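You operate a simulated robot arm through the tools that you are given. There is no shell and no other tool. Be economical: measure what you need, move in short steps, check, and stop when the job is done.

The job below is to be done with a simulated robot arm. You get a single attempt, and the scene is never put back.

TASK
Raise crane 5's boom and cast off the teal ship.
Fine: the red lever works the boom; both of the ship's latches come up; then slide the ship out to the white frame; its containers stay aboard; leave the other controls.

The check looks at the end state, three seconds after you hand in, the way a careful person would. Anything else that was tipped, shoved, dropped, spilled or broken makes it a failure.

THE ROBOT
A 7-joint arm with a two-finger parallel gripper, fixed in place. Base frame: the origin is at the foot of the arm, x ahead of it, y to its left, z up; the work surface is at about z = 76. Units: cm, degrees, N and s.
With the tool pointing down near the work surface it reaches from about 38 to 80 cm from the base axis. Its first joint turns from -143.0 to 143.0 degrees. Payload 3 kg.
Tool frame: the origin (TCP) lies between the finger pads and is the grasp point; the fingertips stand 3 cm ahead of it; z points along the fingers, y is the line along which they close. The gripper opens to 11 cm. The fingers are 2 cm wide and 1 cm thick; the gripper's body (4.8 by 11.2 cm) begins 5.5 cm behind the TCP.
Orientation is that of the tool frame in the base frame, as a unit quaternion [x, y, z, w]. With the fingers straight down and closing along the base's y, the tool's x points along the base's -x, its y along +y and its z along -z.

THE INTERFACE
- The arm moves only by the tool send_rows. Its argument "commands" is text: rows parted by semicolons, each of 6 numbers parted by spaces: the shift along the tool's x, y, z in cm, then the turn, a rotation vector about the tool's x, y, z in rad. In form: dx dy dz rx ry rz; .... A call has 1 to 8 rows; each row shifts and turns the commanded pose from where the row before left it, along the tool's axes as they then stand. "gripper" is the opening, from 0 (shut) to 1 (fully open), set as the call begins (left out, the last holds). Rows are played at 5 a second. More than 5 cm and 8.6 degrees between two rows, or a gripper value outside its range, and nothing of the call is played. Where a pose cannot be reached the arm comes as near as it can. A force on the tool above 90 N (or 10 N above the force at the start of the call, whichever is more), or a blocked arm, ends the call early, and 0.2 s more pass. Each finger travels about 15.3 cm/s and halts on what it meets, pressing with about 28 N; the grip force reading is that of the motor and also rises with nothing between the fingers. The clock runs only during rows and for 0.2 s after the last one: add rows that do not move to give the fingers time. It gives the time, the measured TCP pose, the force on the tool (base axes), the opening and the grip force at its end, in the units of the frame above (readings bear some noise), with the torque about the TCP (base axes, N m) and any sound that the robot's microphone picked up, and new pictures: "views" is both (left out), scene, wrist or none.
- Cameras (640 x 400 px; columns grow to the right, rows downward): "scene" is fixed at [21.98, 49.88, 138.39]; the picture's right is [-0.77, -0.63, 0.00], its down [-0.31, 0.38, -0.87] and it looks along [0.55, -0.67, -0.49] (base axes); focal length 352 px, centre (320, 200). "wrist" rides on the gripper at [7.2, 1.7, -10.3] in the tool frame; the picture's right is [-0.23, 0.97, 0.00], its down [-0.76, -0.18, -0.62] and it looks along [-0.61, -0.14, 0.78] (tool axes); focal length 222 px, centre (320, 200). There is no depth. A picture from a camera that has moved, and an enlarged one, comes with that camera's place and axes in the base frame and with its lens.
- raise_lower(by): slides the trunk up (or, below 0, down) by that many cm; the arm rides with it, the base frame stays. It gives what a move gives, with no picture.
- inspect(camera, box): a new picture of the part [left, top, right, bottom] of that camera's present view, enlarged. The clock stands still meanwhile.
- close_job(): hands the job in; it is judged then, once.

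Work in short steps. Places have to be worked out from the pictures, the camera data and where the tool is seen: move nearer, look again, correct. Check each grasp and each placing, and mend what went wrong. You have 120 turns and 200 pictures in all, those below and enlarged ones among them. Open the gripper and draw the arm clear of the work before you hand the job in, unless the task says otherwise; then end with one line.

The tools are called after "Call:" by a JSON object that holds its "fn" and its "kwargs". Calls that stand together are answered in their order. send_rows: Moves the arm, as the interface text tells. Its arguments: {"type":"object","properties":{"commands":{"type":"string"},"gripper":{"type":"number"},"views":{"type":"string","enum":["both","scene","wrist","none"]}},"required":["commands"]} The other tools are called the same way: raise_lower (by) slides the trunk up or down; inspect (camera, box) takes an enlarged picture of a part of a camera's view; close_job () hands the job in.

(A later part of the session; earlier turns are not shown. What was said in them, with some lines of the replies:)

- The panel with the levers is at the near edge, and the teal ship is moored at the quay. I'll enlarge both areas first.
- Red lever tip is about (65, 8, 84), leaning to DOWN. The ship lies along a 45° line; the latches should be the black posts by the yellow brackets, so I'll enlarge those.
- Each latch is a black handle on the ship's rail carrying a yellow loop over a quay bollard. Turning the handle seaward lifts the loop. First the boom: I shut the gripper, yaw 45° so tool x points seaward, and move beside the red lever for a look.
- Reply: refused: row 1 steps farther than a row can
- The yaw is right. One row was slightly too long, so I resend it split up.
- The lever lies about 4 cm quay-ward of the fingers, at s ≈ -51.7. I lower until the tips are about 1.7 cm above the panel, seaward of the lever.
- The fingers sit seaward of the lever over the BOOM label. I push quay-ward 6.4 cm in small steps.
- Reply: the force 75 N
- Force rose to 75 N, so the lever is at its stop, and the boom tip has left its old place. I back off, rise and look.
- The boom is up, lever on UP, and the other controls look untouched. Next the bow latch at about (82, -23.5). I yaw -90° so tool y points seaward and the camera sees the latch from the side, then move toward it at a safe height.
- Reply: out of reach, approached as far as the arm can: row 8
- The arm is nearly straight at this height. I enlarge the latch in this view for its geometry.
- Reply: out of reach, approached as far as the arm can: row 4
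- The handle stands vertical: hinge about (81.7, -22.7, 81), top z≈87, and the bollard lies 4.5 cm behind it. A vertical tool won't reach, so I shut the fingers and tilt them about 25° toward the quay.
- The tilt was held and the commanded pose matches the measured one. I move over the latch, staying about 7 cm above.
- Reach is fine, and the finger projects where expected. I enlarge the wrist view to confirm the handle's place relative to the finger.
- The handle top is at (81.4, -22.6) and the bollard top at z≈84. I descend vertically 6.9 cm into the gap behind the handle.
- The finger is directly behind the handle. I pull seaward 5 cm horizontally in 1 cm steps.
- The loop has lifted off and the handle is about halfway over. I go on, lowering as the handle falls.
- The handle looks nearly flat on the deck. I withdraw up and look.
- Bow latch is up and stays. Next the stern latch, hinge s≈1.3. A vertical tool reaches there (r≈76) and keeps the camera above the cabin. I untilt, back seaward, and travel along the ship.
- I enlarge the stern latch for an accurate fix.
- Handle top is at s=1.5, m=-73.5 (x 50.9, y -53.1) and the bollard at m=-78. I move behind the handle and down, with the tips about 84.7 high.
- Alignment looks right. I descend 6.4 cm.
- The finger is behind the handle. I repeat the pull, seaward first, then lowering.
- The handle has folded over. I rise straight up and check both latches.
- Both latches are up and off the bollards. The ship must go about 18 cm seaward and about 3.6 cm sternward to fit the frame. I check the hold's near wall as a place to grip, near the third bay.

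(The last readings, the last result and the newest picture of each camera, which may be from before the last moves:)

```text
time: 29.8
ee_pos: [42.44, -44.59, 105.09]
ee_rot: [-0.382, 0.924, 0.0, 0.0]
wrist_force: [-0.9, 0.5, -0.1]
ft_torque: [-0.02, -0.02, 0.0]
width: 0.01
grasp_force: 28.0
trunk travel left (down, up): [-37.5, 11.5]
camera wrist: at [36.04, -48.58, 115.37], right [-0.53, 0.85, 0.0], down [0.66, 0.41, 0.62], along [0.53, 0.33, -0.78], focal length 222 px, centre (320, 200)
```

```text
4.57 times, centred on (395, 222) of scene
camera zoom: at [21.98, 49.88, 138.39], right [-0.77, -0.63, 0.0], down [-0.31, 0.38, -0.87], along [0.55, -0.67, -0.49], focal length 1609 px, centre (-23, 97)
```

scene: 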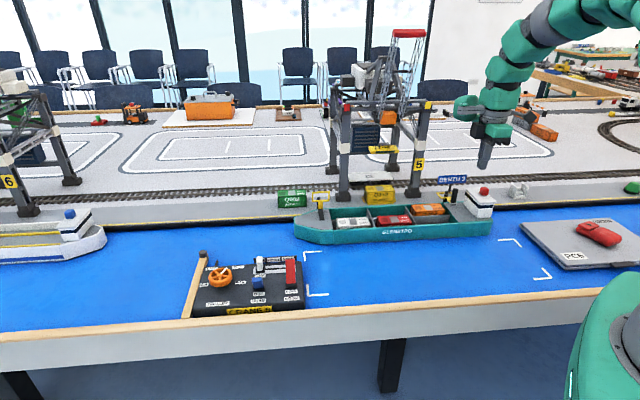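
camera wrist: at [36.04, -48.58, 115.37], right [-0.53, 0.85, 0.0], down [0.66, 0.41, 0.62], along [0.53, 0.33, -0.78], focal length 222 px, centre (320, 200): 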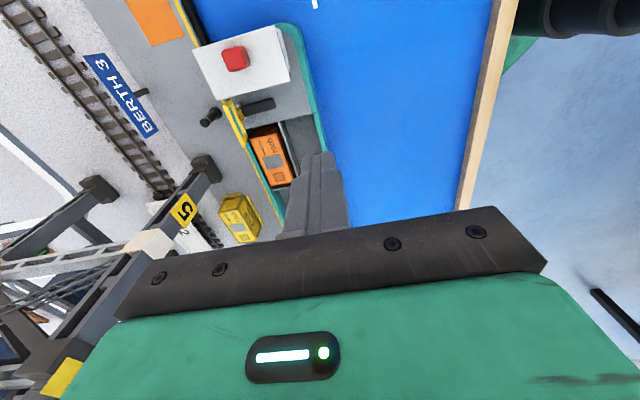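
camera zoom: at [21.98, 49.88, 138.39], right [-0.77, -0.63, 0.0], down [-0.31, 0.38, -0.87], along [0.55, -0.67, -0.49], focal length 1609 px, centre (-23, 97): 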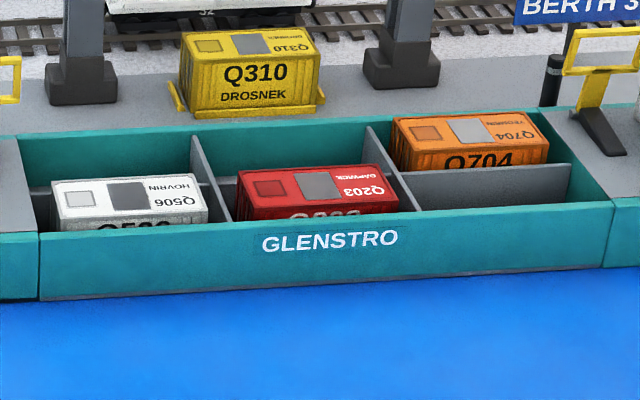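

The third bay's seaward half is empty, so I can pinch the near hull wall there at s≈-12.8, near mid-ship. I open to about 4 cm and hover over the wall.

Call:
{"fn": "send_rows", "kwargs": {"commands": "-4.8 -0.4 0 0 0 0; -4.8 -0.4 0 0 0 0; -4.7 -0.5 0 0 0 0; 0 0 4.5 0 0 0; 0 0 4.5 0 0 0; 0 0 4.5 0 0 0; 0 0 3 0 0 0; 0 0 0 0 0 0", "gripper": 0.36, "views": "wrist"}}

Call:
{"fn": "inspect", "kwargs": {"camera": "scene", "box": [325, 165, 445, 250]}}

Call:
{"fn": "inspect", "kwargs": {"camera": "wrist", "box": [220, 60, 420, 220]}}

```text
time: 31.6
ee_pos: [53.46, -35.47, 88.33]
ee_rot: [-0.382, 0.924, 0.0, 0.0]
wrist_force: [0.0, 0.4, 0.2]
ft_torque: [0.02, 0.03, -0.03]
width: 3.95
grasp_force: 0.1
trunk travel left (down, up): [-37.5, 11.5]
camera wrist: at [47.15, -39.47, 98.74], right [-0.53, 0.85, 0.0], down [0.66, 0.41, 0.62], along [0.53, 0.33, -0.78], focal length 222 px, centre (320, 200)
```

wrist: 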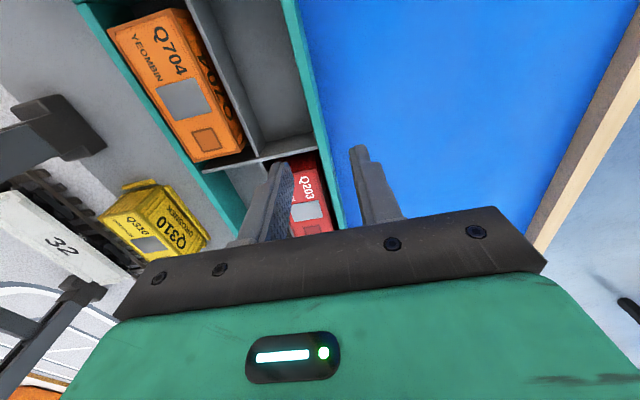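

```text
4.71 times, centred on (385, 208) of scene
camera zoom: at [21.98, 49.88, 138.39], right [-0.77, -0.63, 0.0], down [-0.31, 0.38, -0.87], along [0.55, -0.67, -0.49], focal length 1656 px, centre (14, 165)
```

zoom: 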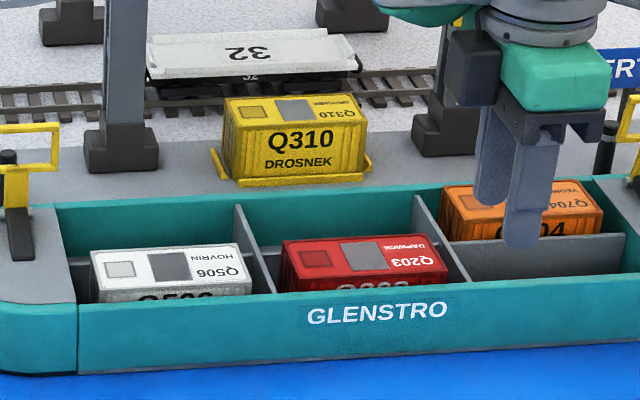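

```text
2.50 times, centred on (320, 140) of wrist
camera zoom: at [47.15, -39.47, 98.74], right [-0.53, 0.85, 0.0], down [0.66, 0.41, 0.62], along [0.53, 0.33, -0.78], focal length 555 px, centre (320, 350)
```

zoom: 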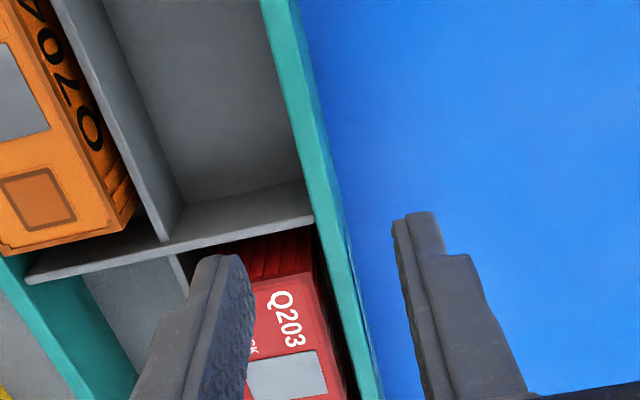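

Partition 2 is at s≈-12.9, so I shift 2.1 cm sternward. The wall (m -62.4 to -63.3) is centred between the fingers. I descend 6.3 cm.

Call:
{"fn": "send_rows", "kwargs": {"commands": "2.1 0 0 0 0 0; 0 0 2.5 0 0 0; 0 0 2 0 0 0; 0 0 1.8 0 0 0; 0 0 0 0 0 0", "views": "wrist"}}

Call:
{"fn": "inspect", "kwargs": {"camera": "scene", "box": [345, 165, 465, 250]}}

```text
time: 32.8
ee_pos: [52.0, -36.99, 82.17]
ee_rot: [-0.382, 0.924, 0.001, 0.0]
wrist_force: [1.3, -0.6, 0.8]
ft_torque: [0.01, 0.04, 0.05]
width: 3.96
grasp_force: 0.1
trunk travel left (down, up): [-37.5, 11.5]
camera wrist: at [45.65, -40.97, 92.48], right [-0.53, 0.85, 0.0], down [0.66, 0.41, 0.62], along [0.53, 0.33, -0.78], focal length 222 px, centre (320, 200)
```

wrist: 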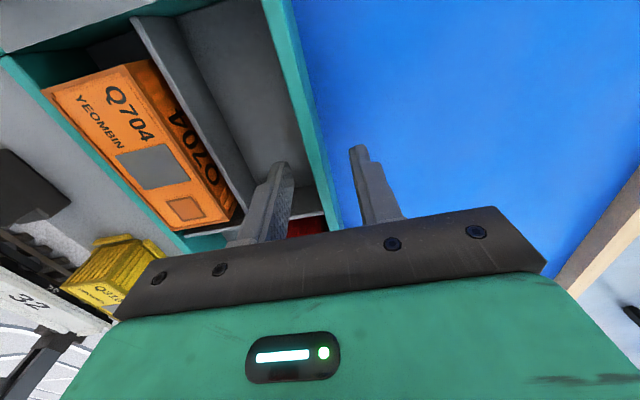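

```text
4.71 times, centred on (405, 208) of scene
camera zoom: at [21.98, 49.88, 138.39], right [-0.77, -0.63, 0.0], down [-0.31, 0.38, -0.87], along [0.55, -0.67, -0.49], focal length 1656 px, centre (-80, 165)
```

zoom: 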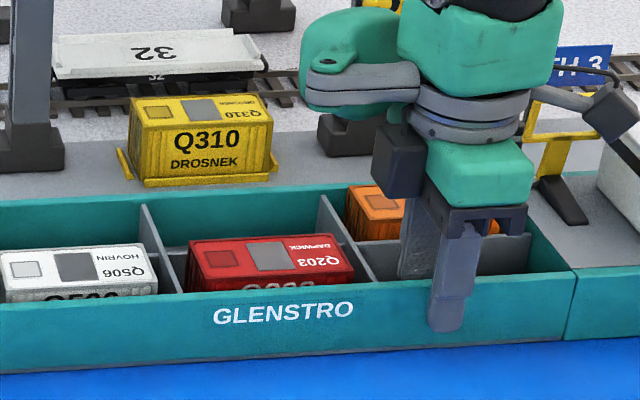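

One finger is inside and one outside the wall. I close on it.

Call:
{"fn": "send_rows", "kwargs": {"commands": "0 0 0 0 0 0; 0 0 0 0 0 0; 0 0 0 0 0 0", "gripper": 0, "views": "none"}}

```text
time: 33.6
ee_pos: [51.94, -36.9, 82.19]
ee_rot: [-0.383, 0.924, 0.001, 0.0]
wrist_force: [-0.7, 0.3, 1.0]
ft_torque: [0.22, -0.3, 0.05]
width: 0.76
grasp_force: 28.2
trunk travel left (down, up): [-37.5, 11.5]
```

Gripped on the 0.76 cm wall. I slide 3 cm seaward slowly and check that the ship follows without turning.

Call:
{"fn": "send_rows", "kwargs": {"commands": "0 0.4 0 0 0 0; 0 0.5 0 0 0 0; 0 0.5 0 0 0 0; 0 0.5 0 0 0 0; 0 0.5 0 0 0 0; 0 0.5 0 0 0 0; 0 0.1 0 0 0 0; 0 0 0 0 0 0", "views": "scene"}}

Call:
{"fn": "inspect", "kwargs": {"camera": "scene", "box": [280, 150, 560, 300]}}

```text
time: 35.4
ee_pos: [49.86, -34.88, 82.22]
ee_rot: [-0.383, 0.924, 0.0, 0.001]
wrist_force: [5.2, -5.2, 3.7]
ft_torque: [0.14, -0.38, -0.31]
width: 0.79
grasp_force: 28.3
trunk travel left (down, up): [-37.5, 11.5]
```

scene: 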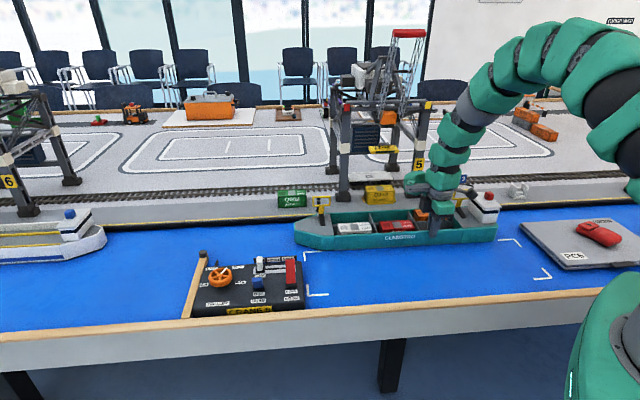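

```text
2.29 times, centred on (420, 225) of scene
camera zoom: at [21.98, 49.88, 138.39], right [-0.77, -0.63, 0.0], down [-0.31, 0.38, -0.87], along [0.55, -0.67, -0.49], focal length 804 px, centre (91, 143)
```

zoom: 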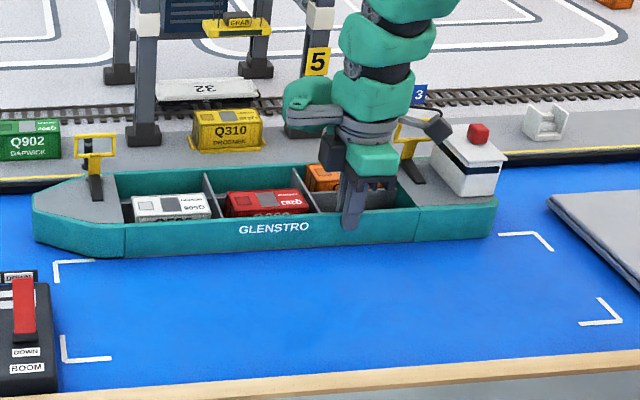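

The ship follows with almost no turn (about 0.3°), at about 7 N of friction. I continue diagonally: 3.6 cm sternward with 8 cm seaward.

Call:
{"fn": "send_rows", "kwargs": {"commands": "0.3 0.6 0 0 0 0; 0.35 0.75 0 0 0 0; 0.35 0.75 0 0 0 0; 0.35 0.75 0 0 0 0; 0.35 0.75 0 0 0 0; 0.35 0.75 0 0 0 0; 0.2 0.3 0 0 0 0; 0 0 0 0 0 0", "views": "none"}}

Call:
{"fn": "send_rows", "kwargs": {"commands": "0.25 0.6 0 0 0 0; 0.3 0.75 0 0 0 0; 0.3 0.75 0 0 0 0; 0.3 0.75 0 0 0 0; 0.2 0.75 0 0 0 0; 0 0.75 0 0 0 0; 0 0.4 0 0 0 0; 0 0 0 0 0 0", "views": "scene"}}

Call:
{"fn": "inspect", "kwargs": {"camera": "scene", "box": [280, 150, 560, 320]}}

```text
time: 37.2
ee_pos: [44.97, -33.05, 82.16]
ee_rot: [-0.383, 0.924, 0.001, 0.0]
wrist_force: [7.3, -1.1, 9.1]
ft_torque: [-0.12, -0.09, -0.16]
width: 0.78
grasp_force: 28.0
trunk travel left (down, up): [-37.5, 11.5]
```

```text
time: 39.0
ee_pos: [40.66, -30.73, 82.18]
ee_rot: [-0.382, 0.924, 0.0, 0.0]
wrist_force: [3.6, -4.2, 3.2]
ft_torque: [-0.12, -0.1, -0.35]
width: 0.79
grasp_force: 28.2
trunk travel left (down, up): [-37.5, 11.5]
```

scene: 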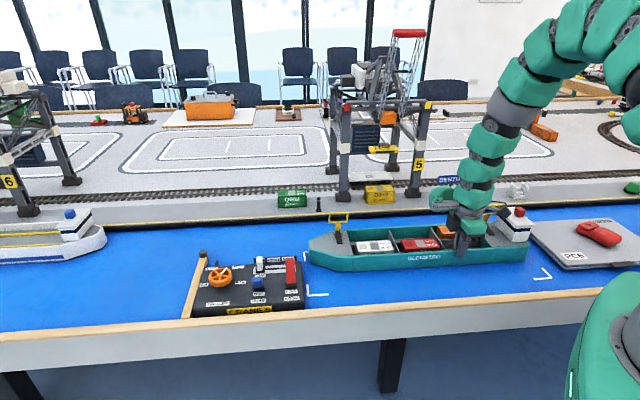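

```text
2.29 times, centred on (420, 235) of scene
camera zoom: at [21.98, 49.88, 138.39], right [-0.77, -0.63, 0.0], down [-0.31, 0.38, -0.87], along [0.55, -0.67, -0.49], focal length 804 px, centre (91, 120)
```

zoom: 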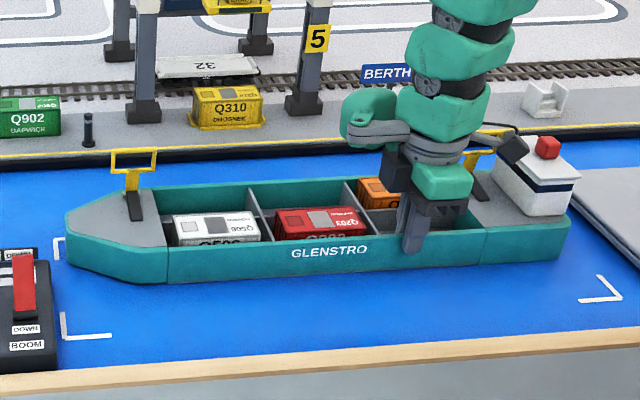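

The ship now sits about centred lengthwise (bow margin ~1.4, stern ~1.7 cm) and parallel. I slide 5 cm more seaward.

Call:
{"fn": "send_rows", "kwargs": {"commands": "0 0.6 0 0 0 0; 0 0.75 0 0 0 0; 0 0.75 0 0 0 0; 0 0.75 0 0 0 0; 0 0.75 0 0 0 0; 0 0.75 0 0 0 0; 0 0.65 0 0 0 0; 0 0 0 0 0 0", "views": "scene"}}

Call:
{"fn": "inspect", "kwargs": {"camera": "scene", "box": [290, 180, 570, 320]}}

```text
time: 40.8
ee_pos: [37.18, -27.28, 82.15]
ee_rot: [-0.382, 0.924, 0.0, 0.0]
wrist_force: [5.7, -5.3, 4.4]
ft_torque: [-0.4, 0.17, -0.31]
width: 0.75
grasp_force: 28.1
trunk travel left (down, up): [-37.5, 11.5]
```

scene: 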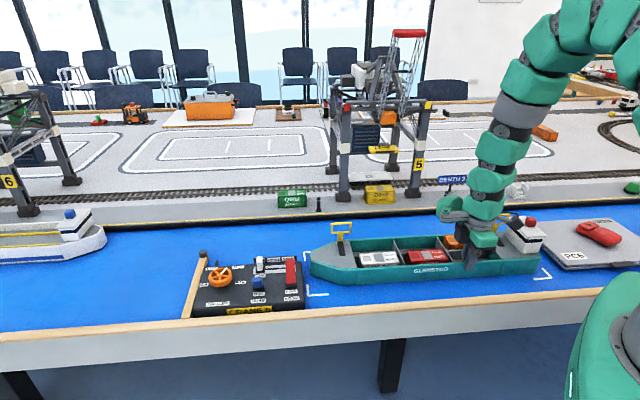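

```text
2.29 times, centred on (430, 250) of scene
camera zoom: at [21.98, 49.88, 138.39], right [-0.77, -0.63, 0.0], down [-0.31, 0.38, -0.87], along [0.55, -0.67, -0.49], focal length 804 px, centre (69, 86)
```

zoom: 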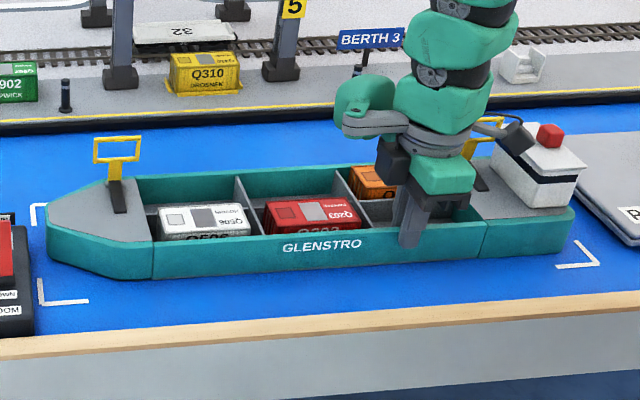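

Margins look like 2.4 cm near, about 1.6 far, 1.1 bow and 1.6 stern. I nudge 0.3 cm seaward and 0.2 sternward, then release.

Call:
{"fn": "send_rows", "kwargs": {"commands": "0.1 0.2 0 0 0 0; 0.1 0.1 0 0 0 0; 0 0 0 0 0 0; 0 0 0 0 0 0", "views": "none"}}

Call:
{"fn": "send_rows", "kwargs": {"commands": "0 0 0 0 0 0; 0 0 0 0 0 0; 0 0 -2 0 0 0; 0 0 -3 0 0 0; 0 0 -5 0 0 0; 0 0 -5 0 0 0; 0 0 -5 0 0 0; 0 0 0 0 0 0", "gripper": 0.36, "views": "both"}}

```text
time: 41.8
ee_pos: [36.83, -26.98, 82.18]
ee_rot: [-0.383, 0.924, 0.0, 0.0]
wrist_force: [4.9, 0.7, -0.6]
ft_torque: [0.31, -0.46, -0.2]
width: 0.78
grasp_force: 28.2
trunk travel left (down, up): [-37.5, 11.5]
```

```text
time: 43.6
ee_pos: [36.72, -27.18, 102.33]
ee_rot: [-0.383, 0.924, 0.0, 0.0]
wrist_force: [0.1, 0.1, 0.0]
ft_torque: [0.03, -0.03, 0.02]
width: 3.95
grasp_force: 0.1
trunk travel left (down, up): [-37.5, 11.5]
camera wrist: at [30.4, -31.12, 112.64], right [-0.53, 0.85, 0.0], down [0.66, 0.41, 0.62], along [0.53, 0.33, -0.78], focal length 222 px, centre (320, 200)
```

scene: 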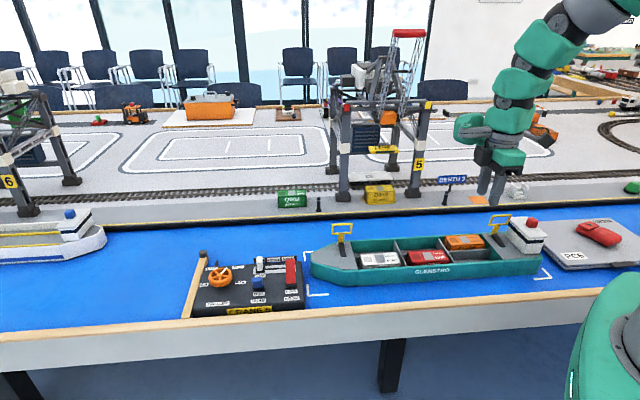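
wrist: 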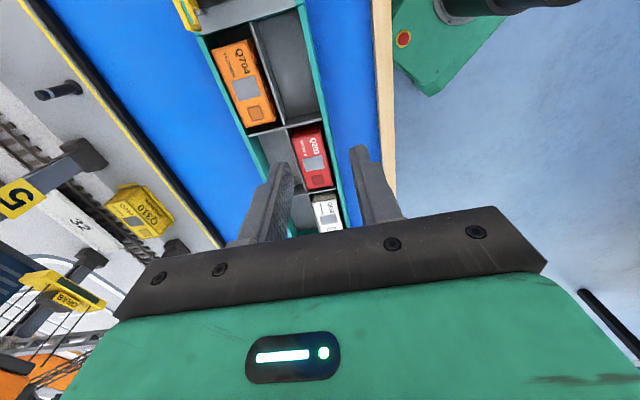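

Released, with all containers aboard and both loops up. I check the fit at both ends.

Call:
{"fn": "inspect", "kwargs": {"camera": "scene", "box": [290, 200, 390, 310]}}

Call:
{"fn": "inspect", "kwargs": {"camera": "scene", "box": [470, 200, 570, 300]}}

Call:
{"fn": "send_rows", "kwargs": {"commands": "-4.9 0 0 0 0 0; -4.9 0 -1 0 0 0; -4.8 0 -1 0 0 0; -4.8 0 -1 0 0 0; 0 0 -4.5 0 0 0; 0 0 0 0 0 0", "views": "wrist"}}

```text
3.64 times, centred on (340, 255) of scene
camera zoom: at [21.98, 49.88, 138.39], right [-0.77, -0.63, 0.0], down [-0.31, 0.38, -0.87], along [0.55, -0.67, -0.49], focal length 1280 px, centre (247, 0)
```

zoom: 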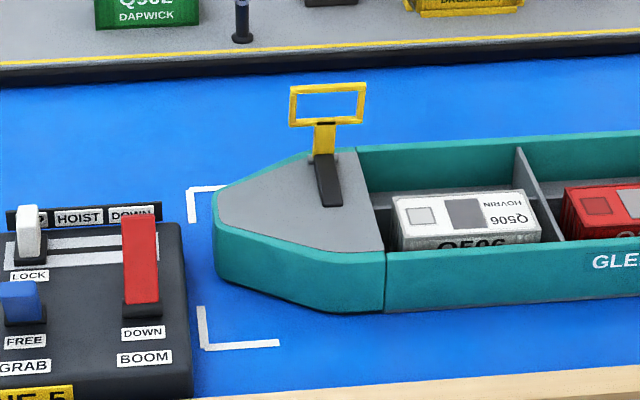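

```text
4.00 times, centred on (520, 250) of scene
camera zoom: at [21.98, 49.88, 138.39], right [-0.77, -0.63, 0.0], down [-0.31, 0.38, -0.87], along [0.55, -0.67, -0.49], focal length 1408 px, centre (-480, 0)
```

zoom: 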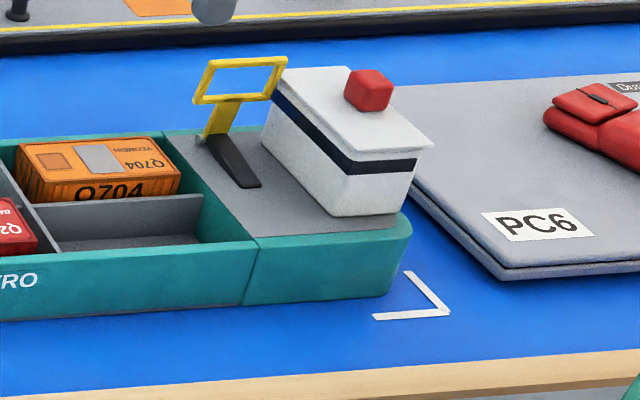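

```text
time: 45.0
ee_pos: [50.45, -13.36, 109.76]
ee_rot: [-0.383, 0.924, 0.0, 0.0]
wrist_force: [-0.2, 0.6, 0.0]
ft_torque: [0.01, -0.03, -0.02]
width: 3.97
grasp_force: 0.0
trunk travel left (down, up): [-37.5, 11.5]
camera wrist: at [44.23, -17.41, 120.1], right [-0.53, 0.85, 0.0], down [0.66, 0.41, 0.62], along [0.53, 0.33, -0.78], focal length 222 px, centre (320, 200)
```

wrist: 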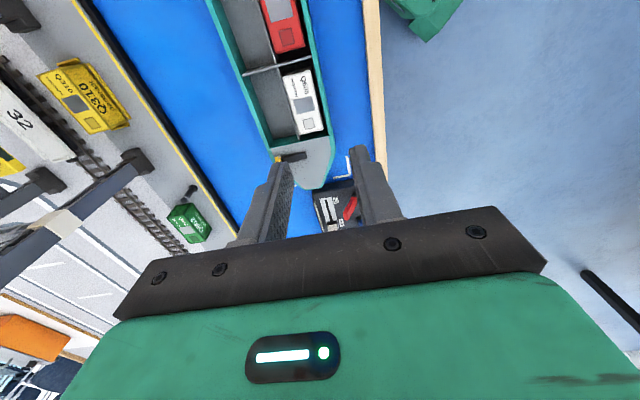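

All margins are inside the frame: bow ~1.3, stern ~1, near ~2.1 and far ~3.4 cm. I open the gripper fully, draw the arm up, and take a last look.

Call:
{"fn": "send_rows", "kwargs": {"commands": "0 0 -4 0 0 0; 0 0 -4 0 0 0; 0 0 0 0 0 0; 0 0 0 0 0 0", "gripper": 1, "views": "scene"}}

Call:
{"fn": "inspect", "kwargs": {"camera": "scene", "box": [180, 30, 560, 320]}}

```text
time: 46.0
ee_pos: [50.55, -13.45, 117.68]
ee_rot: [-0.383, 0.924, 0.0, 0.0]
wrist_force: [-0.5, 1.3, -0.8]
ft_torque: [0.02, -0.01, -0.03]
width: 11.0
grasp_force: 0.2
trunk travel left (down, up): [-37.5, 11.5]
```

scene: 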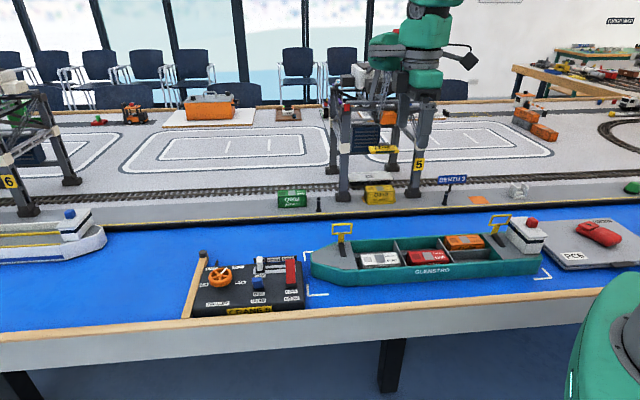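

```text
1.38 times, centred on (370, 175) of scene
camera zoom: at [21.98, 49.88, 138.39], right [-0.77, -0.63, 0.0], down [-0.31, 0.38, -0.87], along [0.55, -0.67, -0.49], focal length 485 px, centre (251, 234)
```

zoom: 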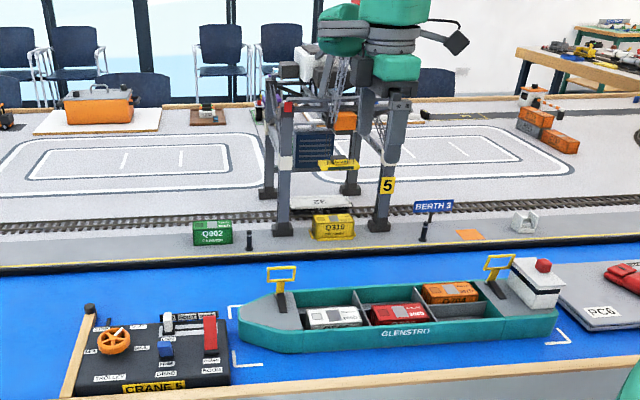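

Lever on UP, both latches up, ship inside the frame with its containers, and nothing else moved. I hand in.

Call:
{"fn": "close_job", "kwargs": {}}

```text
The job is handed in.
```

Crane 5's boom is up, both of the teal ship's latches are raised, and the ship sits inside the white frame with its three containers aboard. The other controls were not touched, and the job is handed in.
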